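You operate a simulated robot arm through the tools that you are given. There is no shell and no other tool. Be economical: measure what you need, move in short steps, check, and stop when the job is done.

You run a simulated robot arm. Do the job below in one go: nothing can be reset, and whatever is moved stays where it is left.

TASK
Clamp the honey-brown block and glue the brown tuft into the hole by the slide block.
Fine: a red-collared tuft from the small rack; glue from the blue box; shut its lid again.
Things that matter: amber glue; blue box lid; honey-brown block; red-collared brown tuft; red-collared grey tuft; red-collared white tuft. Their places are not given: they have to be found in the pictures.

The check looks at the end state, three seconds after you hand in, the way a careful person would. Anything else that was tipped, shoved, dropped, spilled or broken makes it a failure. Lids that push on must go on centred and level and be pressed home; caps that screw on are set level and turned clockwise until they are tight.

THE ROBOT
A 7-joint arm with a two-finger parallel gripper, fixed in place. Base frame: the origin is at the foot of the arm, x ahead of it, y to its left, z up; the work surface is at about z = 0.784. Lengths are in m, angles in rad, forces in N, time in s.
With the tool pointing down near the work surface it reaches from about 0.22 to 0.68 m from the base axis. Its first joint turns from -1.152 to 1.152 rad. Payload 2.4 kg.
The TCP is the grasp point between the finger pads, 0.03 m short of the fingertips. In the tool frame z runs along the fingers and y along their closing line. The gripper opens to 0.094 m. The fingers are 0.028 m wide and 0.01 m thick; the gripper's body (0.05 by 0.096 m) begins 0.055 m behind the TCP.
Orientation is that of the tool frame in the base frame, as [roll, pitch, yaw] about the fixed x, y, z axes, in that order (R = Rz(yaw) Ry(pitch) Rx(roll)). With the fingers straight down and closing along the base's y, the tool's x points along the base's -x, its y along +y and its z along -z.

THE INTERFACE
- The arm moves only by the tool servo_tool. Its argument "increments" is a list of rows, each a list of 7 numbers: the finger opening in mm, from 0 to 94, then the shift along the tool's x, y, z in mm, then the turn, a rotation vector about the tool's x, y, z in degrees. In form: [[jaw, x, y, z, ax, ay, az], ...]. A call has 1 to 10 rows; each row is the pose to reach, as a shift and turn from the pose commanded when the call began, along the tool's axes at that moment. A row lasts 0.2 s, in which the tool goes at most 0.05 m and 0.15 rad; a call with a longer step from one row to the next is refused whole, and so is a gripper value outside its range. Where a pose cannot be reached the arm comes as near as it can. A force on the tool above 40 N (or 10 N above the force at the start of the call, whichever is more), or a blocked arm, ends the call early, and 0.2 s more pass. The fingers move at their own pace (about 0.153 m/s each) and stop on an object; they squeeze with about 28 N. The grip force told is the motor's: it shows also when the fingers shut on nothing. Time passes only in rows, and 0.2 s behind the last, so rows that repeat a pose let the fingers close. It gives the time, the measured TCP pose, the force on the tool (base axes), the opening and the grip force at its end, in the units of the frame above (readings bear some noise), with the torque about the TCP (base axes, N m) and any sound that the robot's microphone picked up.
- Cameras (640 x 400 px; columns grow to the right, rows downward): "scene" is fixed at [0.0502, 0.4882, 1.441]; the picture's right is [-0.60, -0.80, 0.00], its down [-0.50, 0.38, -0.78] and it looks along [0.62, -0.47, -0.63] (base axes); focal length 318 px, centre (320, 200). "wrist" rides on the gripper at [0.076, 0.014, -0.103] in the tool frame; the picture's right is [-0.18, 0.98, 0.00], its down [-0.75, -0.14, -0.64] and it looks along [-0.63, -0.12, 0.77] (tool axes); focal length 243 px, centre (320, 200).
- get_image(camera): a new picture of that camera. It takes no simulated time.
- pixel_to_xyz(camera, pixels): for up to 12 pixels [column, row] of the newest picture of that camera ("zoom" is the newest enlarged one), the place [x, y, z] in the base frame of the surface seen there, good to about 0.002 m. It takes no simulated time.
- close_up(camera, box): a new picture of the part [left, top, right, bottom] of that camera's present view, enlarged. It takes no simulated time.
- close_job(): hands the job in; it is judged then, once.

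Work in short steps. Measure before you move; look again where a grasp or a placing could have gone wrong, and mend it. You have 80 turns and 34 pictures in all, those below and enlarged ones among them. Open the gripper and draw the arm clear of the work before you hand the job in, unless the task says otherwise; then end with one line.

The tools are called after "Call:" as name(argument=value, ...) on one line, values as JSON. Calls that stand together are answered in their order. servo_tool: Moves the arm, as the interface text tells. Its arguments: {"type":"object","properties":{"increments":{"type":"array"}},"required":["increments"]} The other tools are called the same way: get_image (camera) takes a picture; pixel_to_xyz (camera, pixels) gives the place of the surface under pixels of a picture; close_up (camera, box) takes an enlarged picture of a part of a camera's view; close_job () hands the job in.

At the start:

```text
time_s: 0.0
position: [0.4091, 0.1074, 1.1561]
tool_rot: [3.141, 0.0, -3.14]
force: [0.5, -0.4, 0.0]
moment: [-0.01, -0.05, -0.03]
gripper_width: 0.094
grasp_force: 0.1
```

scene: 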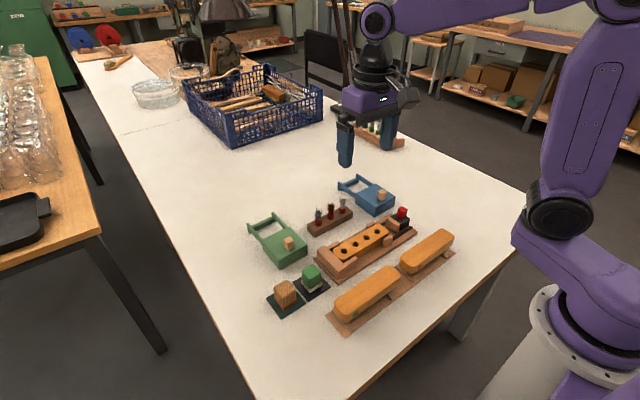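
wrist: 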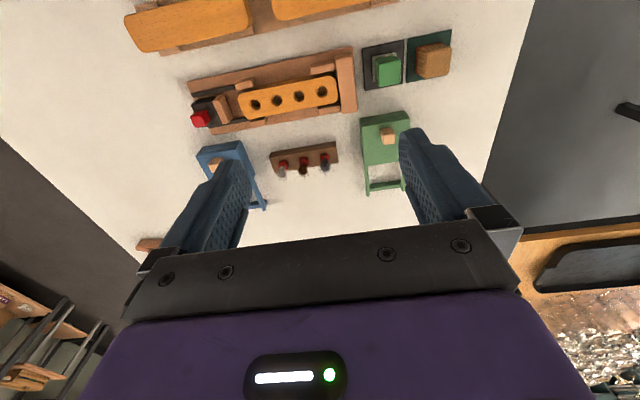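

The workbench shows a jig with a four-hole block (scene ~360,245), a small rack (330,220), and blue and green boxes. I'll enlarge those parts to identify things.

Call:
close_up(camera="scene", box=[300, 160, 430, 290])

Call:
close_up(camera="wrist", box=[180, 30, 440, 220])

```text
3.08 times, centred on (365, 225) of scene
```

zoom: 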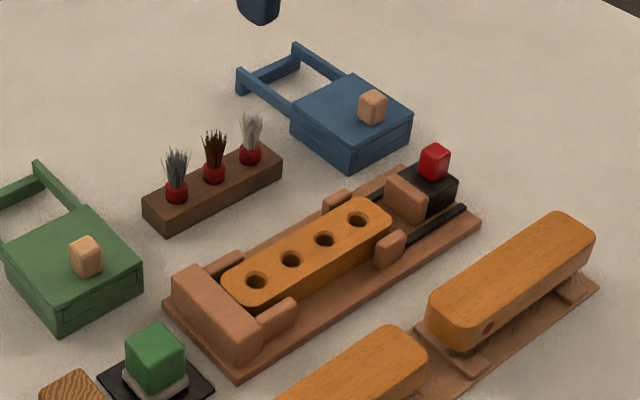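

```text
2.11 times, centred on (310, 125) of wrist
```

zoom: 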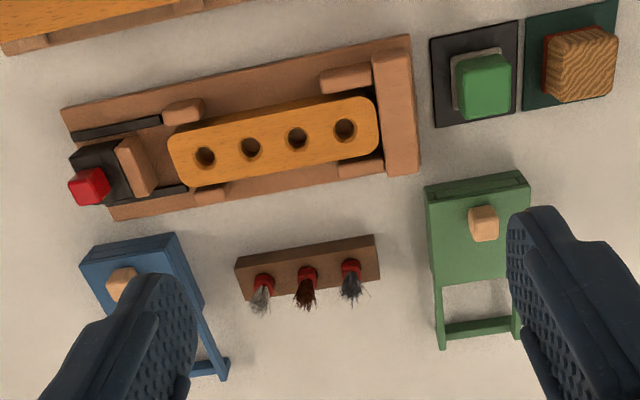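

The jig's honey block, the slide block with red knob, the rack with the brown tuft in the middle and the blue box with a slide-type lid are clear. Measuring points in the wrist enlargement and scene.

Call:
pixel_to_xyz(camera="zoom", pixels=[[205, 157], [251, 148], [297, 138], [345, 128], [172, 150], [378, 120], [88, 186], [135, 165], [120, 282], [307, 274], [390, 130], [100, 150]])

Call:
pixel_to_xyz(camera="scene", pixels=[[382, 194], [370, 205], [372, 188], [393, 197], [377, 212], [360, 200], [402, 211], [388, 222], [330, 210], [344, 202], [318, 217], [340, 182]])

Call:
close_up(camera="scene", box=[335, 165, 425, 245])

```text
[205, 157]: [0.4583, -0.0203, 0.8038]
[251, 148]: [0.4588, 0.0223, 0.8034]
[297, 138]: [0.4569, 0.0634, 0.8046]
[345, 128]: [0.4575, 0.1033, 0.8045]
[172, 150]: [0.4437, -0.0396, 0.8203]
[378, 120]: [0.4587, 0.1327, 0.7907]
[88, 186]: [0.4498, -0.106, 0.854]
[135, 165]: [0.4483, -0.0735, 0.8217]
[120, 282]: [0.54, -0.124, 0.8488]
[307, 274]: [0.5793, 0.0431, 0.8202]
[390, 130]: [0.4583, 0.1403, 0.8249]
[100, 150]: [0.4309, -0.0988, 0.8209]
```

```text
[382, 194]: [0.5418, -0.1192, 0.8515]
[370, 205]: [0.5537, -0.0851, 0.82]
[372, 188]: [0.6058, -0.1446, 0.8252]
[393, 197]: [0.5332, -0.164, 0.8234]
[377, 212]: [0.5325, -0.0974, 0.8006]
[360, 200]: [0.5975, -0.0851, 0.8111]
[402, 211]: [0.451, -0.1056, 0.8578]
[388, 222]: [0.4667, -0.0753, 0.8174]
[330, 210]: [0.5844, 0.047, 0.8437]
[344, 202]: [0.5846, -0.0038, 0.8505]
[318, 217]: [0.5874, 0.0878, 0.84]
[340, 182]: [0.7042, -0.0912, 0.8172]
```

```text
5.00 times, centred on (380, 205) of scene
```

zoom: 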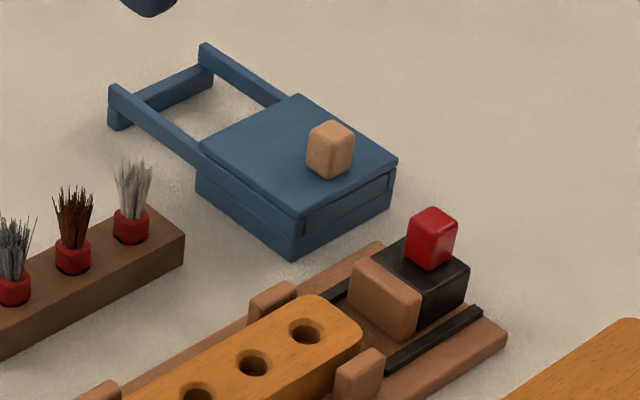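

I'll measure the lid, knobs, tuft collars and slide accurately in this enlargement.

Call:
pixel_to_xyz(camera="zoom", pixels=[[432, 215], [432, 250], [412, 230], [450, 280], [420, 290], [330, 130], [315, 155], [340, 165], [295, 98], [205, 148], [393, 160], [300, 212]])

Call:
pixel_to_xyz(camera="zoom", pixels=[[72, 262], [72, 245], [72, 200], [100, 240], [185, 235], [130, 225], [305, 318], [322, 331], [288, 331], [303, 345], [350, 335], [360, 305]])

Call:
pixel_to_xyz(camera="zoom", pixels=[[205, 50], [115, 90], [110, 115], [160, 95], [390, 180], [350, 210], [300, 235], [250, 210], [385, 280], [385, 300], [420, 355], [350, 375]])

```text
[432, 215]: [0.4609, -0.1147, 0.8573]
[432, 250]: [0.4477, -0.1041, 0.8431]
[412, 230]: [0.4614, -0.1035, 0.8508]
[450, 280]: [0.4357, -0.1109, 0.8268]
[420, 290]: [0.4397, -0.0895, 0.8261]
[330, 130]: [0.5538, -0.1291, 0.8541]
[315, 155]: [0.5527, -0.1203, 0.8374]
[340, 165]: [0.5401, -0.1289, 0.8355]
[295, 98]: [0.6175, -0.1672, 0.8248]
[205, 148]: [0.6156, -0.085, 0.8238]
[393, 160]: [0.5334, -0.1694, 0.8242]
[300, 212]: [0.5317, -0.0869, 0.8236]
```

```text
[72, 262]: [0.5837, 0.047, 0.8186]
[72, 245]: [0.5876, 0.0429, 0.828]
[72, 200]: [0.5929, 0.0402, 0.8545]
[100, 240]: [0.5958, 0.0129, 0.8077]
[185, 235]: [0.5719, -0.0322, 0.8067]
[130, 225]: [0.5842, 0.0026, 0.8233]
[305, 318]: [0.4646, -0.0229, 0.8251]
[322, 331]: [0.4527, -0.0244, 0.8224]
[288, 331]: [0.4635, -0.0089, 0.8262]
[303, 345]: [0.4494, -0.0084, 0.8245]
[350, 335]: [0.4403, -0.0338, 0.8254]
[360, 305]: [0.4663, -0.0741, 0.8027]
```

```text
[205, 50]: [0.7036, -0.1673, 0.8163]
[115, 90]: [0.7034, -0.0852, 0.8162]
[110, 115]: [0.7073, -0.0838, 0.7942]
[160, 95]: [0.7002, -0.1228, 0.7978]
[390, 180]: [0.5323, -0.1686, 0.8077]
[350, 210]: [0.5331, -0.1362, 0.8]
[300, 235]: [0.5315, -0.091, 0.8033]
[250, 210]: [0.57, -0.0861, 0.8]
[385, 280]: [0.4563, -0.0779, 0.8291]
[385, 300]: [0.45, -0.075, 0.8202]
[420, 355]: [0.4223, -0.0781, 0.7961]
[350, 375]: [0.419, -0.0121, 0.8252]
```

Slide knob is about (0.453,-0.109, top 0.858), blue lid knob (0.549,-0.126, top 0.854), brown collar (0.588,0.043, 0.808-0.828). First I move above the slide knob.

Call:
servo_tool(increments=[[94, -6, -31, 29, 0, 0, 0], [70, -13, -62, 59, 0, 0, 0], [40, -19, -93, 88, 0, 0, 0], [40, -25, -124, 118, 0, 0, 0], [40, -31, -155, 147, 0, 0, 0], [40, -38, -186, 177, 0, 0, 0], [40, -44, -217, 206, 0, 0, 0], [40, -44, -217, 206, 0, 0, 0]])

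Call:
close_up(camera="wrist", box=[160, 40, 480, 240])

```text
time_s: 1.8
position: [0.451, -0.1101, 0.9487]
tool_rot: [-3.141, -0.001, -3.141]
force: [0.1, -0.3, -0.3]
moment: [0.03, -0.01, -0.03]
gripper_width: 0.04
grasp_force: 0.1
```

```text
2.00 times, centred on (320, 140) of wrist
```

zoom: 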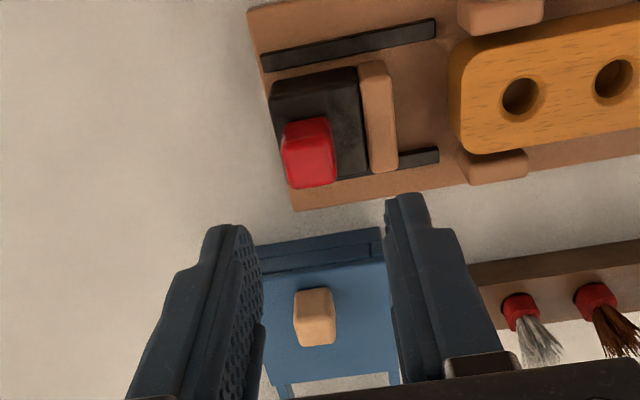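

The knob appears at zoom (308,150). I measure knob, pad and hole from here.

Call:
pixel_to_xyz(camera="zoom", pixels=[[308, 130], [290, 140], [330, 140], [310, 160], [310, 180], [335, 85], [378, 75], [385, 160], [466, 100], [520, 82], [520, 115], [505, 97]])

```text
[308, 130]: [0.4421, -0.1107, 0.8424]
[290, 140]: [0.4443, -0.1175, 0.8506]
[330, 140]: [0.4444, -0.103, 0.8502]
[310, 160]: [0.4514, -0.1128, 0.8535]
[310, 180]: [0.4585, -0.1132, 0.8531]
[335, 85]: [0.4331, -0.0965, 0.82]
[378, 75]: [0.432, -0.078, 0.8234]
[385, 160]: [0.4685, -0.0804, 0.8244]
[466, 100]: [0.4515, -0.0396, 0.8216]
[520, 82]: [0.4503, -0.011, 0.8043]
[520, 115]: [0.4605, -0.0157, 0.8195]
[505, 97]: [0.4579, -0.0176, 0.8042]
```

Knob centre about (0.4515,-0.111), black top 0.820. Descend straight to TCP 0.858 and close on the knob.

Call:
servo_tool(increments=[[40, 0, -1, 30, 0, 0, 0], [40, 0, -1, 60, 0, 0, 0], [40, 0, -1, 80, 0, 0, 0], [40, 0, -1, 91, 0, 0, 0], [40, 0, -1, 91, 0, 0, 0], [0, 0, -1, 91, 0, 0, 0], [0, 0, -1, 91, 0, 0, 0], [0, 0, -1, 91, 0, 0, 0]])

```text
time_s: 3.6
position: [0.4516, -0.1105, 0.8596]
tool_rot: [-3.14, 0.002, -3.141]
force: [-0.2, -0.6, -2.3]
moment: [0.08, -0.7, -0.02]
gripper_width: 0.0216
grasp_force: 44.9
```

Knob gripped at 21.6 mm. Now slide toward the block (+y) in small steps, watching force.

Call:
servo_tool(increments=[[0, 0, 4, 0, 0, 0, 0], [0, 0, 8, 0, 0, 0, 0], [0, 0, 12, 0, 0, 0, 0], [0, 0, 16, 0, 0, 0, 0], [0, 0, 20, 0, 0, 0, 0], [0, 0, 24, 0, 0, 0, 0]])

Call:
close_up(camera="scene", box=[300, 180, 430, 290])

```text
time_s: 5.0
position: [0.4516, -0.0843, 0.8588]
tool_rot: [3.141, -0.002, -3.141]
force: [4.2, 0.7, -15.8]
moment: [0.07, -0.38, 0.01]
gripper_width: 0.0216
grasp_force: 44.6
```

```text
3.64 times, centred on (365, 235) of scene
```

zoom: 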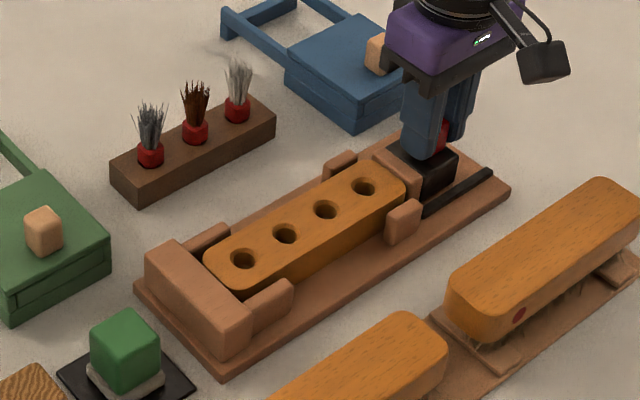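

The slide follows, with the pad nearly at the block end. I continue in 2–3 mm steps.

Call:
servo_tool(increments=[[0, 0, 2, 0, 0, 0, 0], [0, 0, 4, 0, 0, 0, 0], [0, 0, 6, 0, 0, 0, 0], [0, 0, 8, 0, 0, 0, 0], [0, 0, 10, 0, 0, 0, 0], [0, 0, 12, 0, 0, 0, 0], [0, 0, 14, 0, 0, 0, 0]])

```text
time_s: 5.9
position: [0.4539, -0.0852, 0.8605]
tool_rot: [-3.139, 0.003, 3.135]
force: [3.5, -5.3, -4.3]
moment: [0.01, 0.71, 0.4]
gripper_width: 0.0217
grasp_force: 45.1
stopped in row 4: the force on the tool passed its limit at 42 N (the readings are from after the stop); the commanded pose is now the measured one
```

Force peaked at 42 N, so the pad reached the block or something blocked it; I look closely.

Call:
close_up(camera="scene", box=[340, 190, 430, 250])

Call:
close_up(camera="wrist", box=[160, 0, 480, 240])

```text
6.67 times, centred on (385, 220) of scene
```

zoom: 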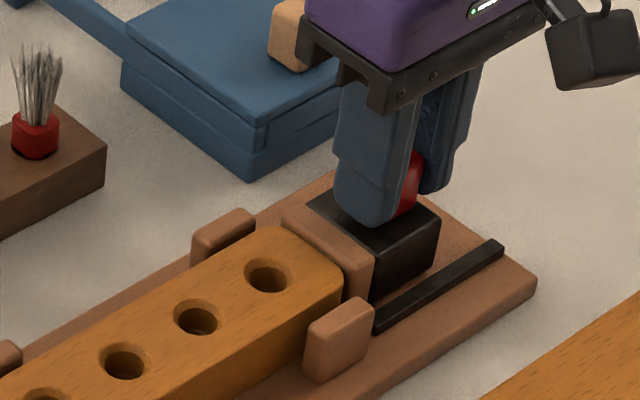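

```text
1.67 times, centred on (320, 120) of wrist
```

zoom: 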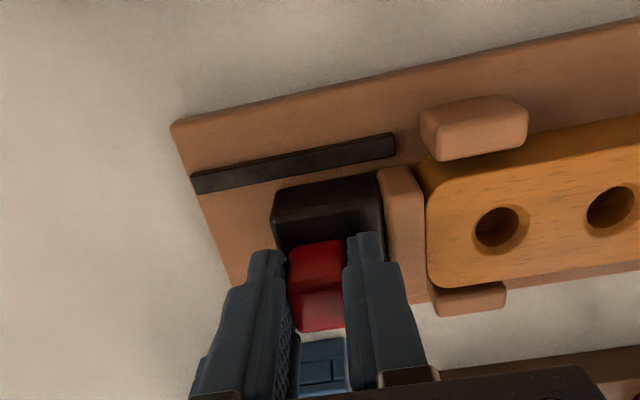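

The pad seems in touch with the block. I push once more in 1 mm steps to see whether it advances.

Call:
servo_tool(increments=[[0, 0, 1, 0, 0, 0, 0], [0, 0, 2, 0, 0, 0, 0], [0, 0, 3, 0, 0, 0, 0], [0, 0, 4, 0, 0, 0, 0], [0, 0, 5, 0, 0, 0, 0], [0, 0, 6, 0, 0, 0, 0]])

Call:
pixel_to_xyz(camera="zoom", pixels=[[414, 205], [425, 240], [400, 190], [398, 250], [412, 270], [445, 200], [430, 260], [330, 190]])

```text
time_s: 7.0
position: [0.4527, -0.0829, 0.8598]
tool_rot: [-3.139, 0.004, 3.131]
force: [2.0, -6.5, -3.1]
moment: [0.11, 0.42, 0.78]
gripper_width: 0.0217
grasp_force: 44.9
stopped in row 5: the force on the tool passed its limit at 41 N (the readings are from after the stop); the commanded pose is now the measured one
```

```text
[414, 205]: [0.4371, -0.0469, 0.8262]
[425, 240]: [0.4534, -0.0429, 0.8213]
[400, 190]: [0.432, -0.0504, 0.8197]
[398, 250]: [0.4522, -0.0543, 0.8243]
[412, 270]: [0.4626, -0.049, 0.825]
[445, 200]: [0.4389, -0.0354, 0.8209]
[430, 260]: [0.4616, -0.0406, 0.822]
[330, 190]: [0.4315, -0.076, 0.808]
```

Blocked firmly at y≈-0.083. I release and rise to see whether the slide stays and how the knob looks.

Call:
servo_tool(increments=[[40, 0, 0, 0, 0, 0, 0], [40, 0, 0, 0, 0, 0, 0], [40, 0, 0, -30, 0, 0, 0], [40, 0, 0, -70, 0, 0, 0], [40, 0, 0, -90, 0, 0, 0]])

Call:
close_up(camera="wrist", box=[220, 40, 540, 240])

```text
time_s: 8.2
position: [0.4516, -0.0844, 0.9506]
tool_rot: [-3.139, 0.001, 3.127]
force: [0.7, -0.1, 0.3]
moment: [-0.02, 0.02, 0.01]
gripper_width: 0.0403
grasp_force: 0.1
```

```text
2.00 times, centred on (380, 140) of wrist
```

zoom: 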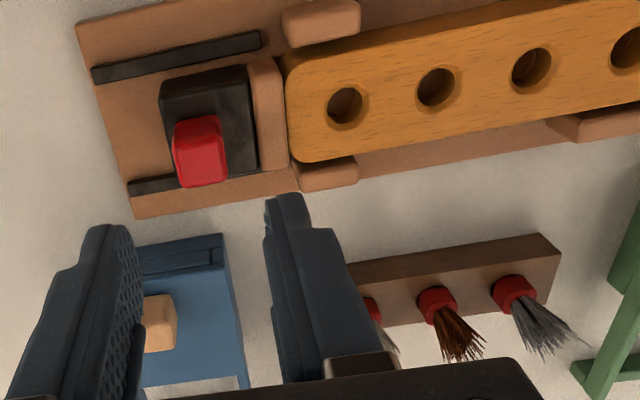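

Pad edge (zoom 283,100) touches the block end. I check the far end against the fixed stop and the near contact in the scene view.

Call:
close_up(camera="scene", box=[310, 190, 420, 280])

Call:
pixel_to_xyz(camera="zoom", pixels=[[200, 125], [195, 180], [220, 125], [200, 155], [265, 70], [275, 120], [290, 80], [292, 130], [345, 85], [345, 124], [329, 105], [364, 103]])

```text
4.44 times, centred on (365, 235) of scene
```

zoom: 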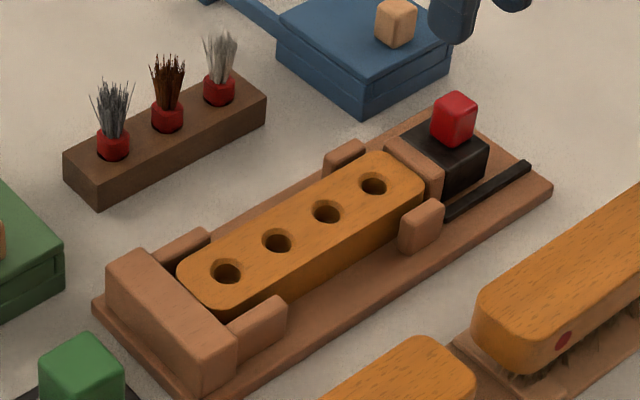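

```text
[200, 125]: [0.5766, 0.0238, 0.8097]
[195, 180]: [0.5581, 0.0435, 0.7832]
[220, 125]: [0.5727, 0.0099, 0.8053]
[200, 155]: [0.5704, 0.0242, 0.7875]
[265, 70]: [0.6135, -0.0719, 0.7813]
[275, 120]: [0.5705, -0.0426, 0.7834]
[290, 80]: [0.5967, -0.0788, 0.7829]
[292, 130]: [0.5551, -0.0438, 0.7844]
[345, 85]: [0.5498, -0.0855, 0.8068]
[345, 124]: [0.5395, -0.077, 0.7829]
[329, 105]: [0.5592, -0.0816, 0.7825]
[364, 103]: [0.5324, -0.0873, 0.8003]
```

Now measuring near/far ends in this scene enlargement.

Call:
pixel_to_xyz(camera="zoom", pixels=[[186, 270], [196, 285], [206, 298], [178, 272], [190, 290], [205, 305], [170, 270], [185, 290], [210, 325], [200, 310], [192, 298], [222, 318]])

Call:
pixel_to_xyz(camera="zoom", pixels=[[374, 174], [374, 194], [362, 184], [386, 184], [395, 155], [405, 165], [415, 175], [422, 185], [390, 140], [425, 165], [436, 175], [455, 105]])

```text
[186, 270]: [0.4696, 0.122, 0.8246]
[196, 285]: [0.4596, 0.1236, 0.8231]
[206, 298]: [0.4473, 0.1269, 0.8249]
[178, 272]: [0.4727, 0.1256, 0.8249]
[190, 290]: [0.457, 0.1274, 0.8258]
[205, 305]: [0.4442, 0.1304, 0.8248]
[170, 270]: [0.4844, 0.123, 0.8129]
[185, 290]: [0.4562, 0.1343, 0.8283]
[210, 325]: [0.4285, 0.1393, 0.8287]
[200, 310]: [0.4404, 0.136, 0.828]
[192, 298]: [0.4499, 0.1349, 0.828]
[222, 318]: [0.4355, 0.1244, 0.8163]
```

```text
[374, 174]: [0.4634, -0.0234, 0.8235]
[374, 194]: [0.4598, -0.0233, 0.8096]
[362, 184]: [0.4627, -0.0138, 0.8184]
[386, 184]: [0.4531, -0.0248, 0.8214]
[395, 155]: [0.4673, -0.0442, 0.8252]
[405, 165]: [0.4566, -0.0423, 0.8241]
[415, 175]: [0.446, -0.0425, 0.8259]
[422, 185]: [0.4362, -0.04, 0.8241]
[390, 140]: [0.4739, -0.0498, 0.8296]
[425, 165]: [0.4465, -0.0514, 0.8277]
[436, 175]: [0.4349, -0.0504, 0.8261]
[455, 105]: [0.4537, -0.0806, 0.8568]
```

The block is held between stop and pad (pad face -0.044, block -0.043…0.131, stop ~0.133). Next I go above the blue lid knob and check the view.

Call:
servo_tool(increments=[[40, -32, -14, 0, 0, 0, -0.8], [40, -64, -28, 0, 0, 0, -0.8], [40, -97, -42, 0, 0, 0, -0.8], [40, -97, -42, 0, 0, 0, -0.8], [40, -97, -42, 0, 0, 0, -0.8]])

Call:
close_up(camera="wrist", box=[200, 40, 440, 200])

```text
time_s: 9.4
position: [0.5488, -0.1257, 0.9512]
tool_rot: [-3.139, 0.002, 3.14]
force: [-0.6, -0.2, 0.4]
moment: [-0.04, -0.02, -0.01]
gripper_width: 0.04
grasp_force: 0.0
```

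```text
2.50 times, centred on (320, 120) of wrist
```

zoom: 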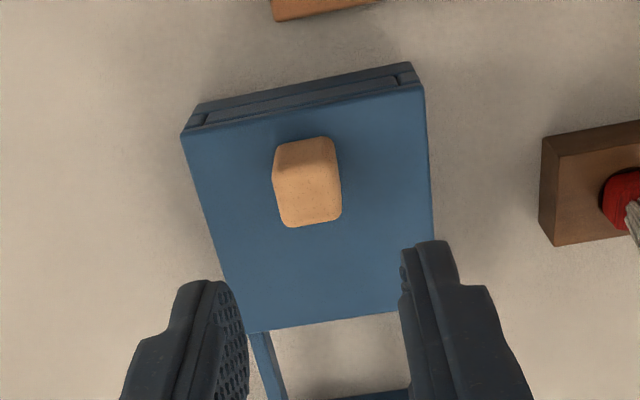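

The lid with knob (zoom 308,180) is a slide lid; measure knob and lid, then descend.

Call:
pixel_to_xyz(camera="zoom", pixels=[[280, 185], [338, 180], [308, 215], [305, 165], [308, 190], [305, 145], [220, 160], [400, 160]])

```text
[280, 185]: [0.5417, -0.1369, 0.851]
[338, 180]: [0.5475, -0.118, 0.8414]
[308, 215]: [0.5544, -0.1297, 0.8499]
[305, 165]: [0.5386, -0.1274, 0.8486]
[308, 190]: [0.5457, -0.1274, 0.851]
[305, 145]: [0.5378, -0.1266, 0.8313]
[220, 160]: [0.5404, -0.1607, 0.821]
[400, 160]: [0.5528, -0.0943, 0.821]
```

Knob centre (0.547,-0.127), top 0.851. Descend to TCP 0.857 and grip.

Call:
servo_tool(increments=[[40, 2, -1, 40, 0, 0, 0], [40, 2, -1, 75, 0, 0, 0], [40, 2, -1, 94, 0, 0, 0], [40, 2, -1, 94, 0, 0, 0], [0, 2, -1, 94, 0, 0, 0], [0, 2, -1, 94, 0, 0, 0], [0, 2, -1, 94, 0, 0, 0]])

```text
time_s: 11.0
position: [0.5482, -0.1304, 0.8562]
tool_rot: [-3.139, 0.006, 3.141]
force: [0.9, -15.0, -2.8]
moment: [-0.39, -0.76, 0.07]
gripper_width: 0.0216
grasp_force: 45.3
```

Gripped, but the fingers are pulled 3.5 mm toward -y; I re-centre, then slide the lid +x slowly.

Call:
servo_tool(increments=[[0, 0, -3, 0, 0, 0, 0], [0, 0, -3, 0, 0, 0, 0], [0, -4, -3, 0, 0, 0, 0], [0, -9, -3, 0, 0, 0, 0], [0, -15, -3, 0, 0, 0, 0], [0, -21, -3, 0, 0, 0, 0], [0, -27, -3, 0, 0, 0, 0]])

Call:
get_image(camera="wrist")

```text
time_s: 12.6
position: [0.5743, -0.1304, 0.8568]
tool_rot: [-3.141, 0.006, -3.139]
force: [-0.5, 0.8, 22.7]
moment: [0.37, 0.67, -0.07]
gripper_width: 0.0216
grasp_force: 45.3
```

```text
21 pictures are left
```

wrist: 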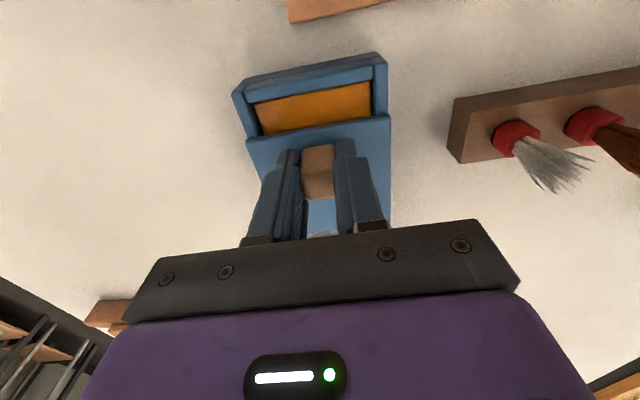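

The lid slides and amber glue shows at (315,105). I raise the command by 1.5 mm to ease the vertical load and continue to open.

Call:
servo_tool(increments=[[0, 0, 0, -1.5, 0, 0, 0], [0, -7, 0, -1.5, 0, 0, 0], [0, -14, 0, -1.5, 0, 0, 0], [0, -21, 0, -1.5, 0, 0, 0], [0, -28, 0, -1.5, 0, 0, 0], [0, -35, 0, -1.5, 0, 0, 0], [0, -42, 0, -1.5, 0, 0, 0], [0, -48, 0, -1.5, 0, 0, 0]])

```text
time_s: 14.4
position: [0.6208, -0.1287, 0.8571]
tool_rot: [-3.139, 0.003, 3.141]
force: [0.2, 4.7, -5.3]
moment: [0.33, -0.28, 0.06]
gripper_width: 0.0213
grasp_force: 44.8
```

Lid opened about 73 mm with low force. Release, rise, and move toward the rack, then look.

Call:
servo_tool(increments=[[44, 0, 0, 0, 0, 0, 0], [44, 0, 0, 0, 0, 0, 0], [44, 0, 0, -40, 0, 0, 0], [44, 0, 0, -85, 0, 0, 0], [30, 15, 35, -90, 0, 0, 0], [30, 35, 80, -90, 0, 0, 0], [30, 45, 120, -90, 0, 0, 0], [30, 45, 120, -90, 0, 0, 0]])

Call:
get_image(camera="wrist")

Call:
close_up(camera="scene", box=[310, 160, 420, 240])

```text
time_s: 16.2
position: [0.5748, -0.0115, 0.9465]
tool_rot: [-3.14, 0.004, -3.14]
force: [-0.1, 1.0, -0.2]
moment: [-0.03, 0.02, -0.01]
gripper_width: 0.03
grasp_force: 0.1
```

```text
20 pictures are left
```

wrist: 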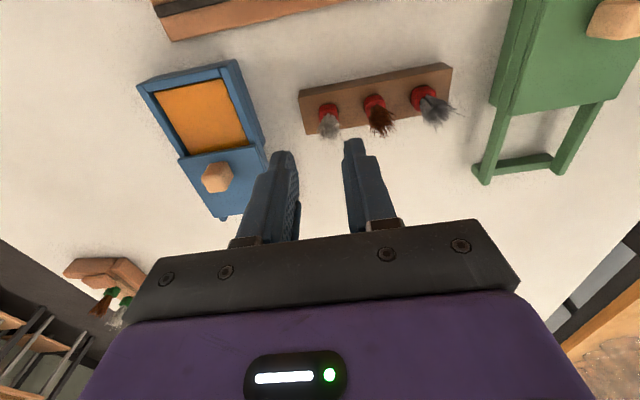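

```text
5.00 times, centred on (365, 200) of scene
```

zoom: 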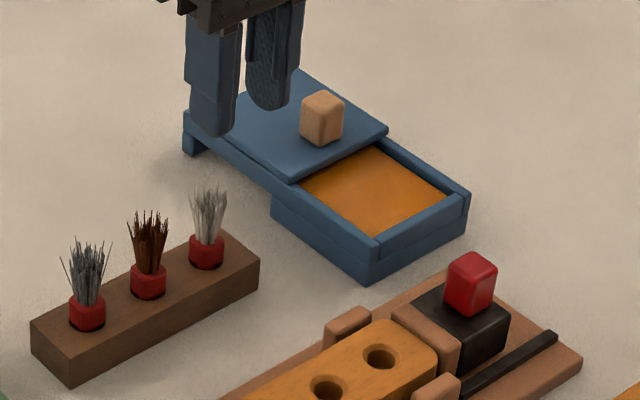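

The box is open with amber glue visible (zoom 375,190). Measuring glue surface, box walls, collar and hole.

Call:
pixel_to_xyz(camera="zoom", pixels=[[375, 190], [345, 180], [430, 195], [380, 230], [376, 245], [460, 195], [148, 290], [148, 270], [148, 265], [132, 280], [164, 275], [205, 260]])

Call:
pixel_to_xyz(camera="wrist", pixels=[[374, 98], [374, 103], [368, 102], [382, 100], [376, 108], [420, 92], [328, 108], [200, 115], [375, 84], [360, 115], [350, 90], [395, 85]])

```text
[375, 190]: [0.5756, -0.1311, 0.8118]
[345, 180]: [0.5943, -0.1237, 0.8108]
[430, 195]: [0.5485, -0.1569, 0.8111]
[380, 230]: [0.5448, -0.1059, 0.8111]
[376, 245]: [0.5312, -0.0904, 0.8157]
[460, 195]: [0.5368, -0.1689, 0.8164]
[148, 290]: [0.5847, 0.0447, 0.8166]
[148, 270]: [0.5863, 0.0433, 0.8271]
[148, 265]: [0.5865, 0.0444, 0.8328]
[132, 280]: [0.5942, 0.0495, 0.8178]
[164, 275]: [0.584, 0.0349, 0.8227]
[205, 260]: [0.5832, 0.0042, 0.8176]
```

```text
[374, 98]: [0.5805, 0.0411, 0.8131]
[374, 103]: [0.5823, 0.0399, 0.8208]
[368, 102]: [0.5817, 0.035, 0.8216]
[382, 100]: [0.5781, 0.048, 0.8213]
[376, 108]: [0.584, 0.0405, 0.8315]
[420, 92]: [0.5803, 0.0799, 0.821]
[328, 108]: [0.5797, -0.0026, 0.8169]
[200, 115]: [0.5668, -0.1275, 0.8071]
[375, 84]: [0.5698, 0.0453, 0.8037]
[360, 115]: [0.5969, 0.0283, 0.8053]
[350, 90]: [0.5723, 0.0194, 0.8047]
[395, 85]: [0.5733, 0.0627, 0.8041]
```

Glue surface z≈0.811 spanning x 0.543–0.60, y -0.16…-0.10; brown collar centre (0.587,0.042), rack top 0.8045. I move above the brown tuft and lower partway, then check.

Call:
servo_tool(increments=[[30, -6, 26, 0, 0, 0, 0], [30, -12, 53, 0, 0, 0, 0], [30, -12, 53, 0, 0, 0, 0], [30, -12, 53, 25, 0, 0, 0], [30, -12, 53, 45, 0, 0, 0], [30, -12, 53, 45, 0, 0, 0]])

Call:
close_up(camera="wrist", box=[220, 40, 420, 240])

```text
time_s: 17.6
position: [0.5883, 0.0416, 0.9022]
tool_rot: [-3.14, 0.004, 3.141]
force: [-0.3, -0.5, -0.2]
moment: [0.0, 0.0, -0.02]
gripper_width: 0.0297
grasp_force: 0.0
```

```text
2.00 times, centred on (320, 140) of wrist
```

zoom: 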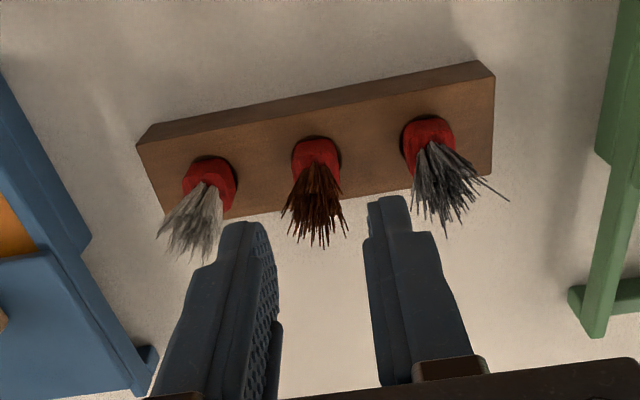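

The fingers straddle the brown tuft. Check collar edges before descending.

Call:
pixel_to_xyz(camera="zoom", pixels=[[296, 155], [337, 152], [316, 145], [314, 160], [410, 135], [450, 130], [430, 122], [486, 190], [235, 170]])

```text
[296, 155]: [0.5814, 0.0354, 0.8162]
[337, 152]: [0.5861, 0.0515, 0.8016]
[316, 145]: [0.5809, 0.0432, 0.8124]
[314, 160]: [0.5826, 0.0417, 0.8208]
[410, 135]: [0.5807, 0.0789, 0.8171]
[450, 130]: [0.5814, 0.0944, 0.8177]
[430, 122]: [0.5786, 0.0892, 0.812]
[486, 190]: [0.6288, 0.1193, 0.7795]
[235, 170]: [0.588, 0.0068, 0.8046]
```

Centre ≈(0.588,0.043). Descend to TCP 0.842 with 27 mm opening and grip.

Call:
servo_tool(increments=[[27, 0, 1.3, 0, 0, 0, 0], [27, 0, 1.3, 25, 0, 0, 0], [27, 0, 1.3, 45, 0, 0, 0], [27, 0, 1.3, 59, 0, 0, 0], [27, 0, 1.3, 59, 0, 0, 0], [0, 0, 1.3, 59, 0, 0, 0], [0, 0, 1.3, 59, 0, 0, 0], [0, 0, 1.3, 59, 0, 0, 0]])

```text
time_s: 19.4
position: [0.5869, 0.0429, 0.8426]
tool_rot: [-3.139, 0.003, 3.141]
force: [0.2, -4.2, -0.3]
moment: [-0.13, -0.01, 0.0]
gripper_width: 0.0165
grasp_force: 27.6
```

Collar gripped at 16.5 mm. Lift straight up 90 mm and look.

Call:
servo_tool(increments=[[0, 0, 0, -8, 0, 0, 0], [0, 0, 0, -20, 0, 0, 0], [0, 0, 0, -45, 0, 0, 0], [0, 0, 0, -75, 0, 0, 0], [0, 0, 0, -90, 0, 0, 0]])

Call:
close_up(camera="scene", box=[280, 130, 400, 240])

Call:
close_up(camera="wrist", box=[220, 60, 420, 240])

```text
time_s: 20.6
position: [0.5888, 0.0427, 0.933]
tool_rot: [-3.139, 0.005, 3.141]
force: [0.2, 0.5, -0.7]
moment: [0.01, 0.0, -0.03]
gripper_width: 0.0164
grasp_force: 27.7
```

```text
3.64 times, centred on (340, 185) of scene
```

zoom: 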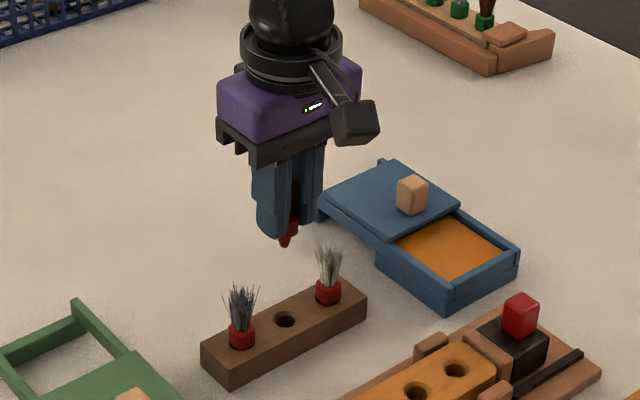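

```text
2.22 times, centred on (320, 150) of wrist
```

zoom: 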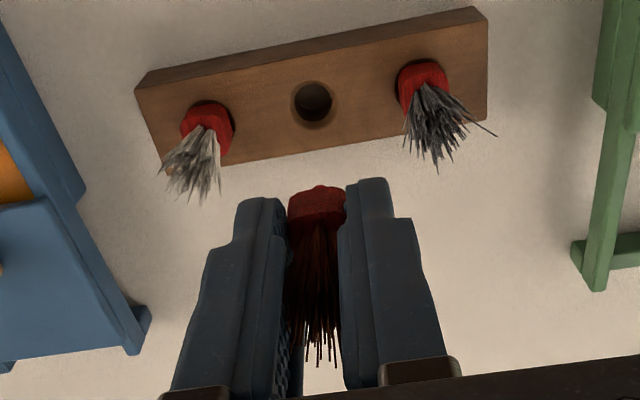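

The tuft is held; its tapered plug tip hangs below the fingers (scene zoom 286,243). Measure the plug tip and the collar.

Call:
pixel_to_xyz(camera="zoom", pixels=[[318, 188], [318, 192], [318, 200], [318, 212], [300, 200], [338, 200], [310, 100], [330, 98], [296, 104], [313, 83], [313, 122]])

Call:
close_up(camera="scene", box=[340, 180, 380, 205])

Call:
pixel_to_xyz(camera="scene", pixels=[[358, 194], [358, 196], [358, 198], [357, 192], [360, 190]])

```text
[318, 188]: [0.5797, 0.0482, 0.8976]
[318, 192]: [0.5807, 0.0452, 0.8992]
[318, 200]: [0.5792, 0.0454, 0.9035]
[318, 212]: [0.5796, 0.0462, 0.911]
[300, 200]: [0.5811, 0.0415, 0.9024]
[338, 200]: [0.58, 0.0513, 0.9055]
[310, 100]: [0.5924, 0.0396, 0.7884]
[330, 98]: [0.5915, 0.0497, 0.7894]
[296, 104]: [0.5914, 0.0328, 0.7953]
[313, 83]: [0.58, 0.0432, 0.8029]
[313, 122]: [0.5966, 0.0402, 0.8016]
```

```text
16.00 times, centred on (360, 192) of scene
```

zoom: 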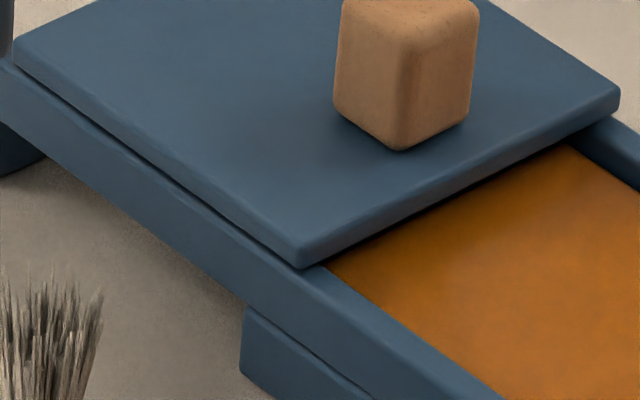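

```text
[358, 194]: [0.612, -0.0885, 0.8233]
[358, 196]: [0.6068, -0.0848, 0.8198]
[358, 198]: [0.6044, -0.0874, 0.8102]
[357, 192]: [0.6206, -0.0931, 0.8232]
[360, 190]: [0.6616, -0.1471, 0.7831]
```

I miscalculated pixel positions; the plug tip is at scene (330.5,196). Re-measure.

Call:
pixel_to_xyz(camera="scene", pixels=[[330.5, 196.5], [330.5, 195.5], [330.5, 194.5], [331, 193], [332, 191], [331, 197.5], [333, 190]])

```text
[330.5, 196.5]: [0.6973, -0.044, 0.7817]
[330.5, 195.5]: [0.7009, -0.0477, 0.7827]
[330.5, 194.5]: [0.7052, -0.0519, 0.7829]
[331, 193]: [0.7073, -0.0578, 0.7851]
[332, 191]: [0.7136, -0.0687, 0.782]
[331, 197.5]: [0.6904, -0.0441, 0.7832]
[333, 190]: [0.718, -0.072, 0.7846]
```

That was the old picture; I take a fresh enlargement around the held plug.

Call:
close_up(camera="scene", box=[312, 170, 360, 200])

```text
13.33 times, centred on (336, 185) of scene
```

zoom: 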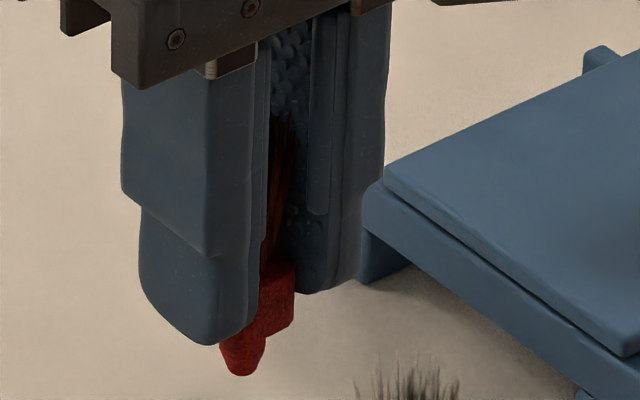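

Call:
pixel_to_xyz(camera="zoom", pixels=[[242, 374], [242, 368], [242, 358], [242, 345], [255, 355], [275, 325], [280, 310], [280, 290], [275, 265], [195, 340]])

```text
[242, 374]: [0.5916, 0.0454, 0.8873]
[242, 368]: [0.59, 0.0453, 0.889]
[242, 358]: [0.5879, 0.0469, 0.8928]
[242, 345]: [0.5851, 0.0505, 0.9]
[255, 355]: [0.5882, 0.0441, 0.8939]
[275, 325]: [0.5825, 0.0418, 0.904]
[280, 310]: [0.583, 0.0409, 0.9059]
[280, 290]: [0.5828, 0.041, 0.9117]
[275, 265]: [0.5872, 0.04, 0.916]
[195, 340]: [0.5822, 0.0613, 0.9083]
```

Plug bottom is 47 mm below the TCP, collar bottom about 38 mm below. Carry over the glue at (0.569,-0.129).

Call:
servo_tool(increments=[[0, 4, -34, -5, 0, 0, 0], [0, 8, -68, -5, 0, 0, 0], [0, 12, -102, -5, 0, 0, 0], [0, 16, -137, -5, 0, 0, 0], [0, 20, -172, 0, 0, 0, 0], [0, 20, -172, 20, 0, 0, 0], [0, 20, -172, 45, 0, 0, 0], [0, 20, -172, 60, 0, 0, 0], [0, 20, -172, 60, 0, 0, 0]])

Call:
close_up(camera="scene", box=[335, 160, 425, 225])

```text
time_s: 22.6
position: [0.5674, -0.1287, 0.8724]
tool_rot: [-3.14, 0.005, -3.14]
force: [0.0, 0.0, -0.2]
moment: [-0.03, -0.01, -0.02]
gripper_width: 0.0164
grasp_force: 28.3
```

```text
6.15 times, centred on (380, 192) of scene
```

zoom: 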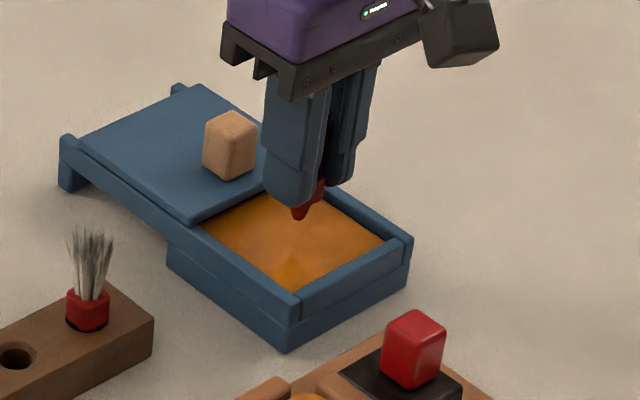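

The plug is over the glue, clear of walls and lid. Dip 21 mm down (plug ~7 mm into glue), hold briefly, and raise slowly.

Call:
servo_tool(increments=[[0, 0, 0, 10, 0, 0, 0], [0, 0, 0, 17, 0, 0, 0], [0, 0, 0, 21, 0, 0, 0], [0, 0, 0, 21, 0, 0, 0], [0, 0, 0, 21, 0, 0, 0]])

Call:
close_up(camera="scene", box=[355, 170, 405, 205])

```text
time_s: 23.8
position: [0.5702, -0.1291, 0.8526]
tool_rot: [-3.138, 0.009, -3.138]
force: [2.8, 0.7, 20.9]
moment: [0.03, -0.17, -0.03]
gripper_width: 0.0165
grasp_force: 27.8
```

```text
11.43 times, centred on (380, 188) of scene
```

zoom: 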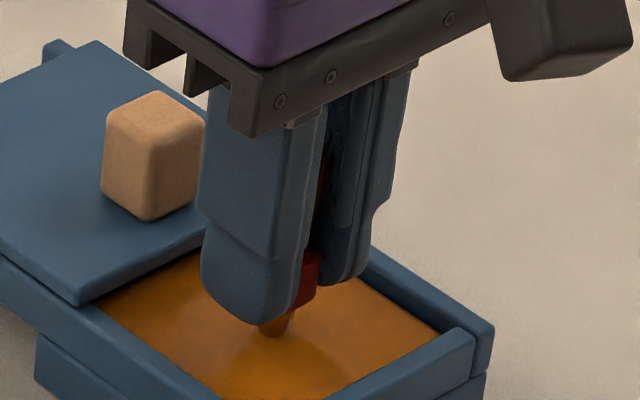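

The plug touched the tray floor lightly (21 N) and looks coated amber. Lift slowly and inspect.

Call:
servo_tool(increments=[[0, 0, 0, -3, 0, 0, 0], [0, 0, 0, -8, 0, 0, 0], [0, 0, 0, -15, 0, 0, 0], [0, 0, 0, -25, 0, 0, 0], [0, 0, 0, -35, 0, 0, 0], [0, 0, 0, -45, 0, 0, 0], [0, 0, 0, -55, 0, 0, 0], [0, 0, 0, -55, 0, 0, 0], [0, 0, 0, -55, 0, 0, 0]])

Call:
close_up(camera="scene", box=[360, 145, 410, 180])

```text
time_s: 25.8
position: [0.5683, -0.1279, 0.9068]
tool_rot: [-3.141, 0.004, -3.14]
force: [-0.6, -0.1, 0.2]
moment: [-0.01, -0.01, 0.05]
gripper_width: 0.0165
grasp_force: 27.9
```

```text
11.43 times, centred on (385, 162) of scene
```

zoom: 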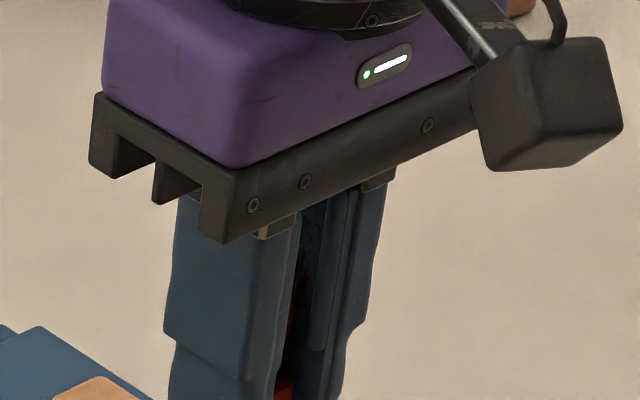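

Framing missed the plug. I carry the tuft above the hole by the slide, at safe height, and look there.

Call:
servo_tool(increments=[[0, 0, 0, -20, 0, 0, 0], [0, 28, 28, -20, 0, 0, 0], [0, 56, 56, -20, 0, 0, 0], [0, 84, 84, -20, 0, 0, 0], [0, 112, 111, -20, 0, 0, 0], [0, 112, 111, -20, 0, 0, 0], [0, 112, 111, -5, 0, 0, 0], [0, 112, 111, -5, 0, 0, 0]])

Call:
close_up(camera="wrist", box=[220, 40, 420, 200])

Call:
close_up(camera="scene", box=[365, 185, 425, 230])

```text
time_s: 27.6
position: [0.4562, -0.0153, 0.9126]
tool_rot: [-3.141, 0.003, -3.14]
force: [-0.8, 0.4, 0.8]
moment: [-0.01, 0.04, 0.0]
gripper_width: 0.0165
grasp_force: 28.3
```

```text
2.50 times, centred on (320, 120) of wrist
```

zoom: 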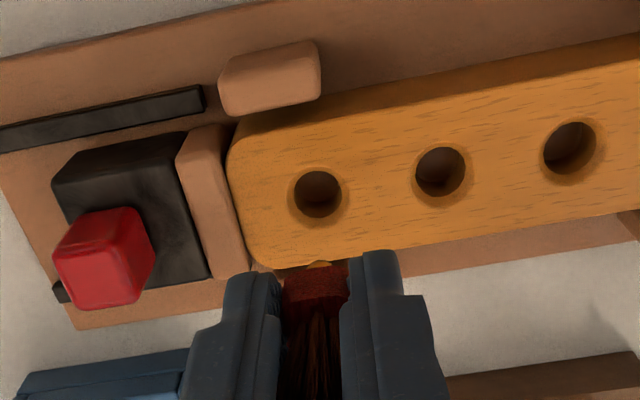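

```text
8.89 times, centred on (395, 208) of scene
```

zoom: 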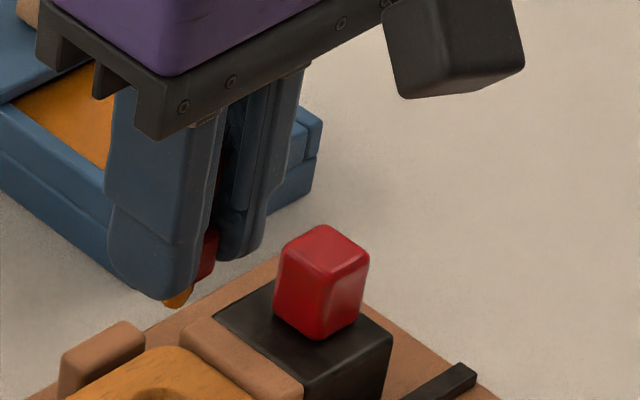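

The plug is coated amber (scene zoom 180,298). Re-enlarge the hole in the wrist view for exact measuring.

Call:
close_up(camera="wrist", box=[280, 95, 360, 145])

Call:
pixel_to_xyz(camera="zoom", pixels=[[290, 80], [290, 280], [180, 180], [400, 180], [230, 100], [370, 110], [220, 250], [360, 250]])

```text
8.00 times, centred on (320, 120) of wrist
```

zoom: 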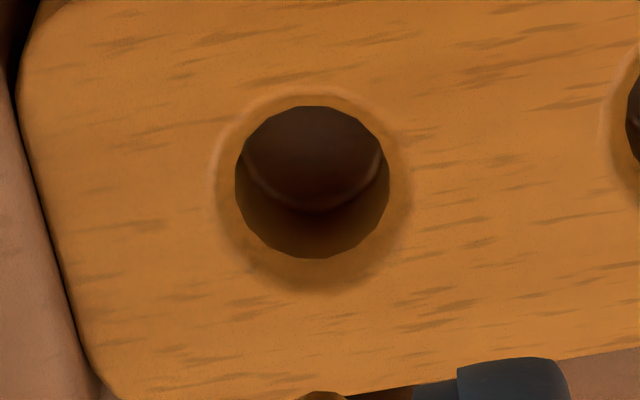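

```text
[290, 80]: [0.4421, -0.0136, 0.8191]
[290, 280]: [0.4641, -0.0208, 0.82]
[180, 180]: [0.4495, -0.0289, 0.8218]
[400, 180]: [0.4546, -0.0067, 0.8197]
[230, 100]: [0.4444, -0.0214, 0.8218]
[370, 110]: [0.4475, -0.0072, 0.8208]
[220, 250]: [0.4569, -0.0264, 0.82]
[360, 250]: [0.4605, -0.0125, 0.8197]
```

Using the camera model, the hole centre lies about +1.5…2 mm in tool x and -1 mm in tool y of the current TCP. I correct and descend in small steps, watching the force.

Call:
servo_tool(increments=[[0, 1.7, -1, 0, 0, 0, 0], [0, 1.7, -1, 20, 0, 0, 0], [0, 1.7, -1, 35, 0, 0, 0], [0, 1.7, -1, 38, 0, 0, 0], [0, 1.7, -1, 38, 0, 0, 0]])

Call:
close_up(camera="wrist", box=[240, 80, 400, 200])

```text
time_s: 28.8
position: [0.4554, -0.0191, 0.8744]
tool_rot: [-3.14, 0.004, 3.14]
force: [-1.1, -0.1, -0.4]
moment: [0.0, -0.01, 0.01]
gripper_width: 0.0163
grasp_force: 28.1
```

```text
3.33 times, centred on (320, 140) of wrist
```

zoom: 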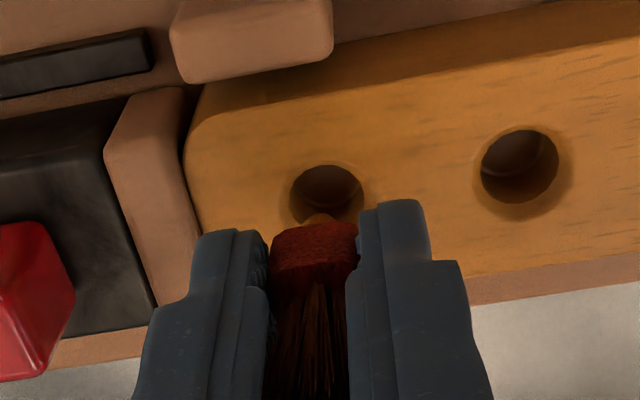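

The amber plug tip (zoom 320,218) sits slightly off the hole centre (≈327,198); correct by +1.5 mm x and +1.3 mm y, then insert slowly.

Call:
servo_tool(increments=[[0, 1.5, 1.3, 0, 0, 0, 0], [0, 1.5, 1.3, 3, 0, 0, 0], [0, 1.5, 1.3, 5, 0, 0, 0], [0, 1.5, 1.3, 7, 0, 0, 0], [0, 1.5, 1.3, 9, 0, 0, 0], [0, 1.5, 1.3, 11, 0, 0, 0], [0, 1.5, 1.3, 11, 0, 0, 0]])

```text
time_s: 30.4
position: [0.4531, -0.017, 0.864]
tool_rot: [-3.14, 0.004, -3.141]
force: [-0.1, -0.5, -0.1]
moment: [-0.01, -0.01, 0.02]
gripper_width: 0.0162
grasp_force: 27.8
```

Free entry into the hole (no force). Continue in 1 mm steps until the collar seats.

Call:
servo_tool(increments=[[0, 0, 0, 1, 0, 0, 0], [0, 0, 0, 2, 0, 0, 0], [0, 0, 0, 3, 0, 0, 0], [0, 0, 0, 4, 0, 0, 0], [0, 0, 0, 4, 0, 0, 0]])

Call:
close_up(camera="scene", box=[360, 200, 408, 240])

```text
time_s: 31.6
position: [0.4535, -0.0164, 0.8578]
tool_rot: [-3.14, 0.003, -3.141]
force: [-0.2, -0.2, 0.9]
moment: [-0.01, 0.04, 0.02]
gripper_width: 0.0166
grasp_force: 28.1
```

```text
10.00 times, centred on (384, 220) of scene
```

zoom: 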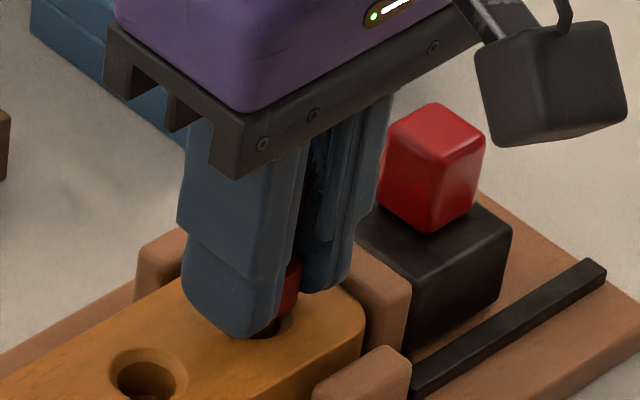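

Still no seating force; fingertips are ~3–4 mm above the block. Go on gently 1 mm at a time.

Call:
servo_tool(increments=[[0, 0, 0, 0.7, 0, 0, 0], [0, 0, 0, 1.4, 0, 0, 0], [0, 0, 0, 2.1, 0, 0, 0], [0, 0, 0, 2.8, 0, 0, 0], [0, 0, 0, 2.8, 0, 0, 0]])

```text
time_s: 32.8
position: [0.453, -0.0172, 0.8564]
tool_rot: [-3.14, 0.005, 3.141]
force: [-3.3, -0.5, 17.5]
moment: [-0.08, 0.11, 0.01]
gripper_width: 0.0164
grasp_force: 28.0
```

Seated contact (17.5 N). Release, rise straight and inspect.

Call:
servo_tool(increments=[[0, 0, 0, -1, 0, 0, 0], [24, 0, 0, -1, 0, 0, 0], [26, 0, 0, -1, 0, 0, 0], [26, 0, 0, -1, 0, 0, 0], [26, 0, 0, -20, 0, 0, 0], [26, 0, 0, -55, 0, 0, 0], [26, 0, 0, -90, 0, 0, 0], [26, -35, 0, -90, 0, 0, 0], [26, -70, -40, -90, 0, 0, 0]])

Call:
close_up(camera="scene", box=[330, 190, 410, 240])

```text
refused: row 9 steps farther than a row can; nothing moved
```

```text
8.00 times, centred on (370, 215) of scene
```

zoom: 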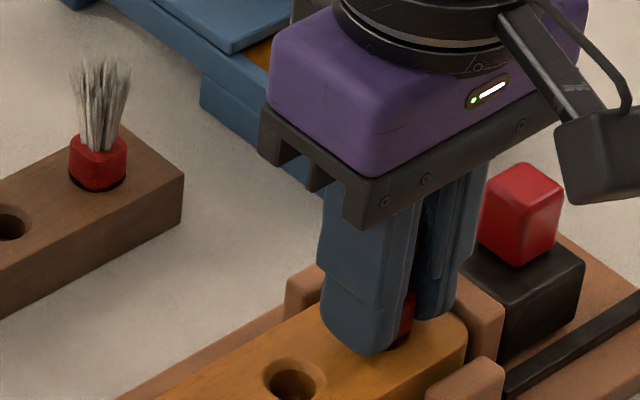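

The call was refused for a long last step; repeat with smaller steps.

Call:
servo_tool(increments=[[0, 0, 0, -1, 0, 0, 0], [24, 0, 0, -1, 0, 0, 0], [26, 0, 0, -1, 0, 0, 0], [26, 0, 0, -1, 0, 0, 0], [26, 0, 0, -20, 0, 0, 0], [26, 0, 0, -55, 0, 0, 0], [26, 0, 0, -90, 0, 0, 0], [26, -30, -5, -90, 0, 0, 0], [40, -60, -30, -90, 0, 0, 0]])

Call:
close_up(camera="scene", box=[330, 190, 410, 240])

```text
time_s: 34.8
position: [0.5141, -0.0465, 0.9458]
tool_rot: [-3.139, 0.004, 3.14]
force: [0.1, -0.2, -0.3]
moment: [-0.01, 0.01, 0.01]
gripper_width: 0.0398
grasp_force: 0.0
```

```text
8.00 times, centred on (370, 215) of scene
```

zoom: 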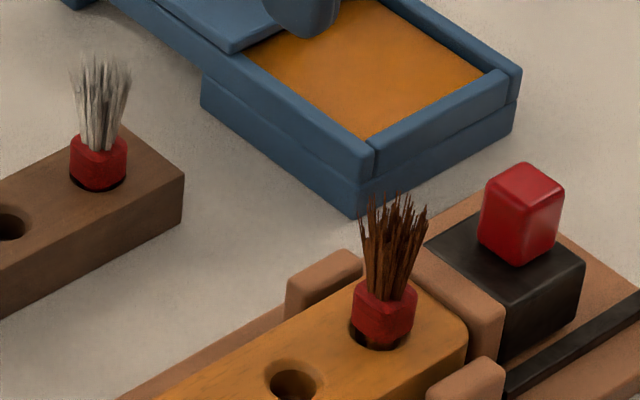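

The brown tuft stands in the hole next to the slide. Measure collar heights versus block top to confirm seating.

Call:
pixel_to_xyz(camera="zoom", pixels=[[384, 335], [384, 320], [384, 305], [384, 294], [360, 305], [410, 305], [384, 346], [352, 335], [330, 350], [100, 150], [98, 180], [60, 200]])

```text
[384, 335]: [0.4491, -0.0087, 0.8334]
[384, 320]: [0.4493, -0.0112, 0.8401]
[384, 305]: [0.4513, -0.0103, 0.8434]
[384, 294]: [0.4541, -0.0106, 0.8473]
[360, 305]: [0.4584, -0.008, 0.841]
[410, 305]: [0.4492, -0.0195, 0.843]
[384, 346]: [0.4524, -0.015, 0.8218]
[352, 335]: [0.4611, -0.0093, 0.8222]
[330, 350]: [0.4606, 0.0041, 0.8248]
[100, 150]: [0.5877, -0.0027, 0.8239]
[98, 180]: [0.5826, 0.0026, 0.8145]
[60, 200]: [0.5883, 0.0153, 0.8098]
```

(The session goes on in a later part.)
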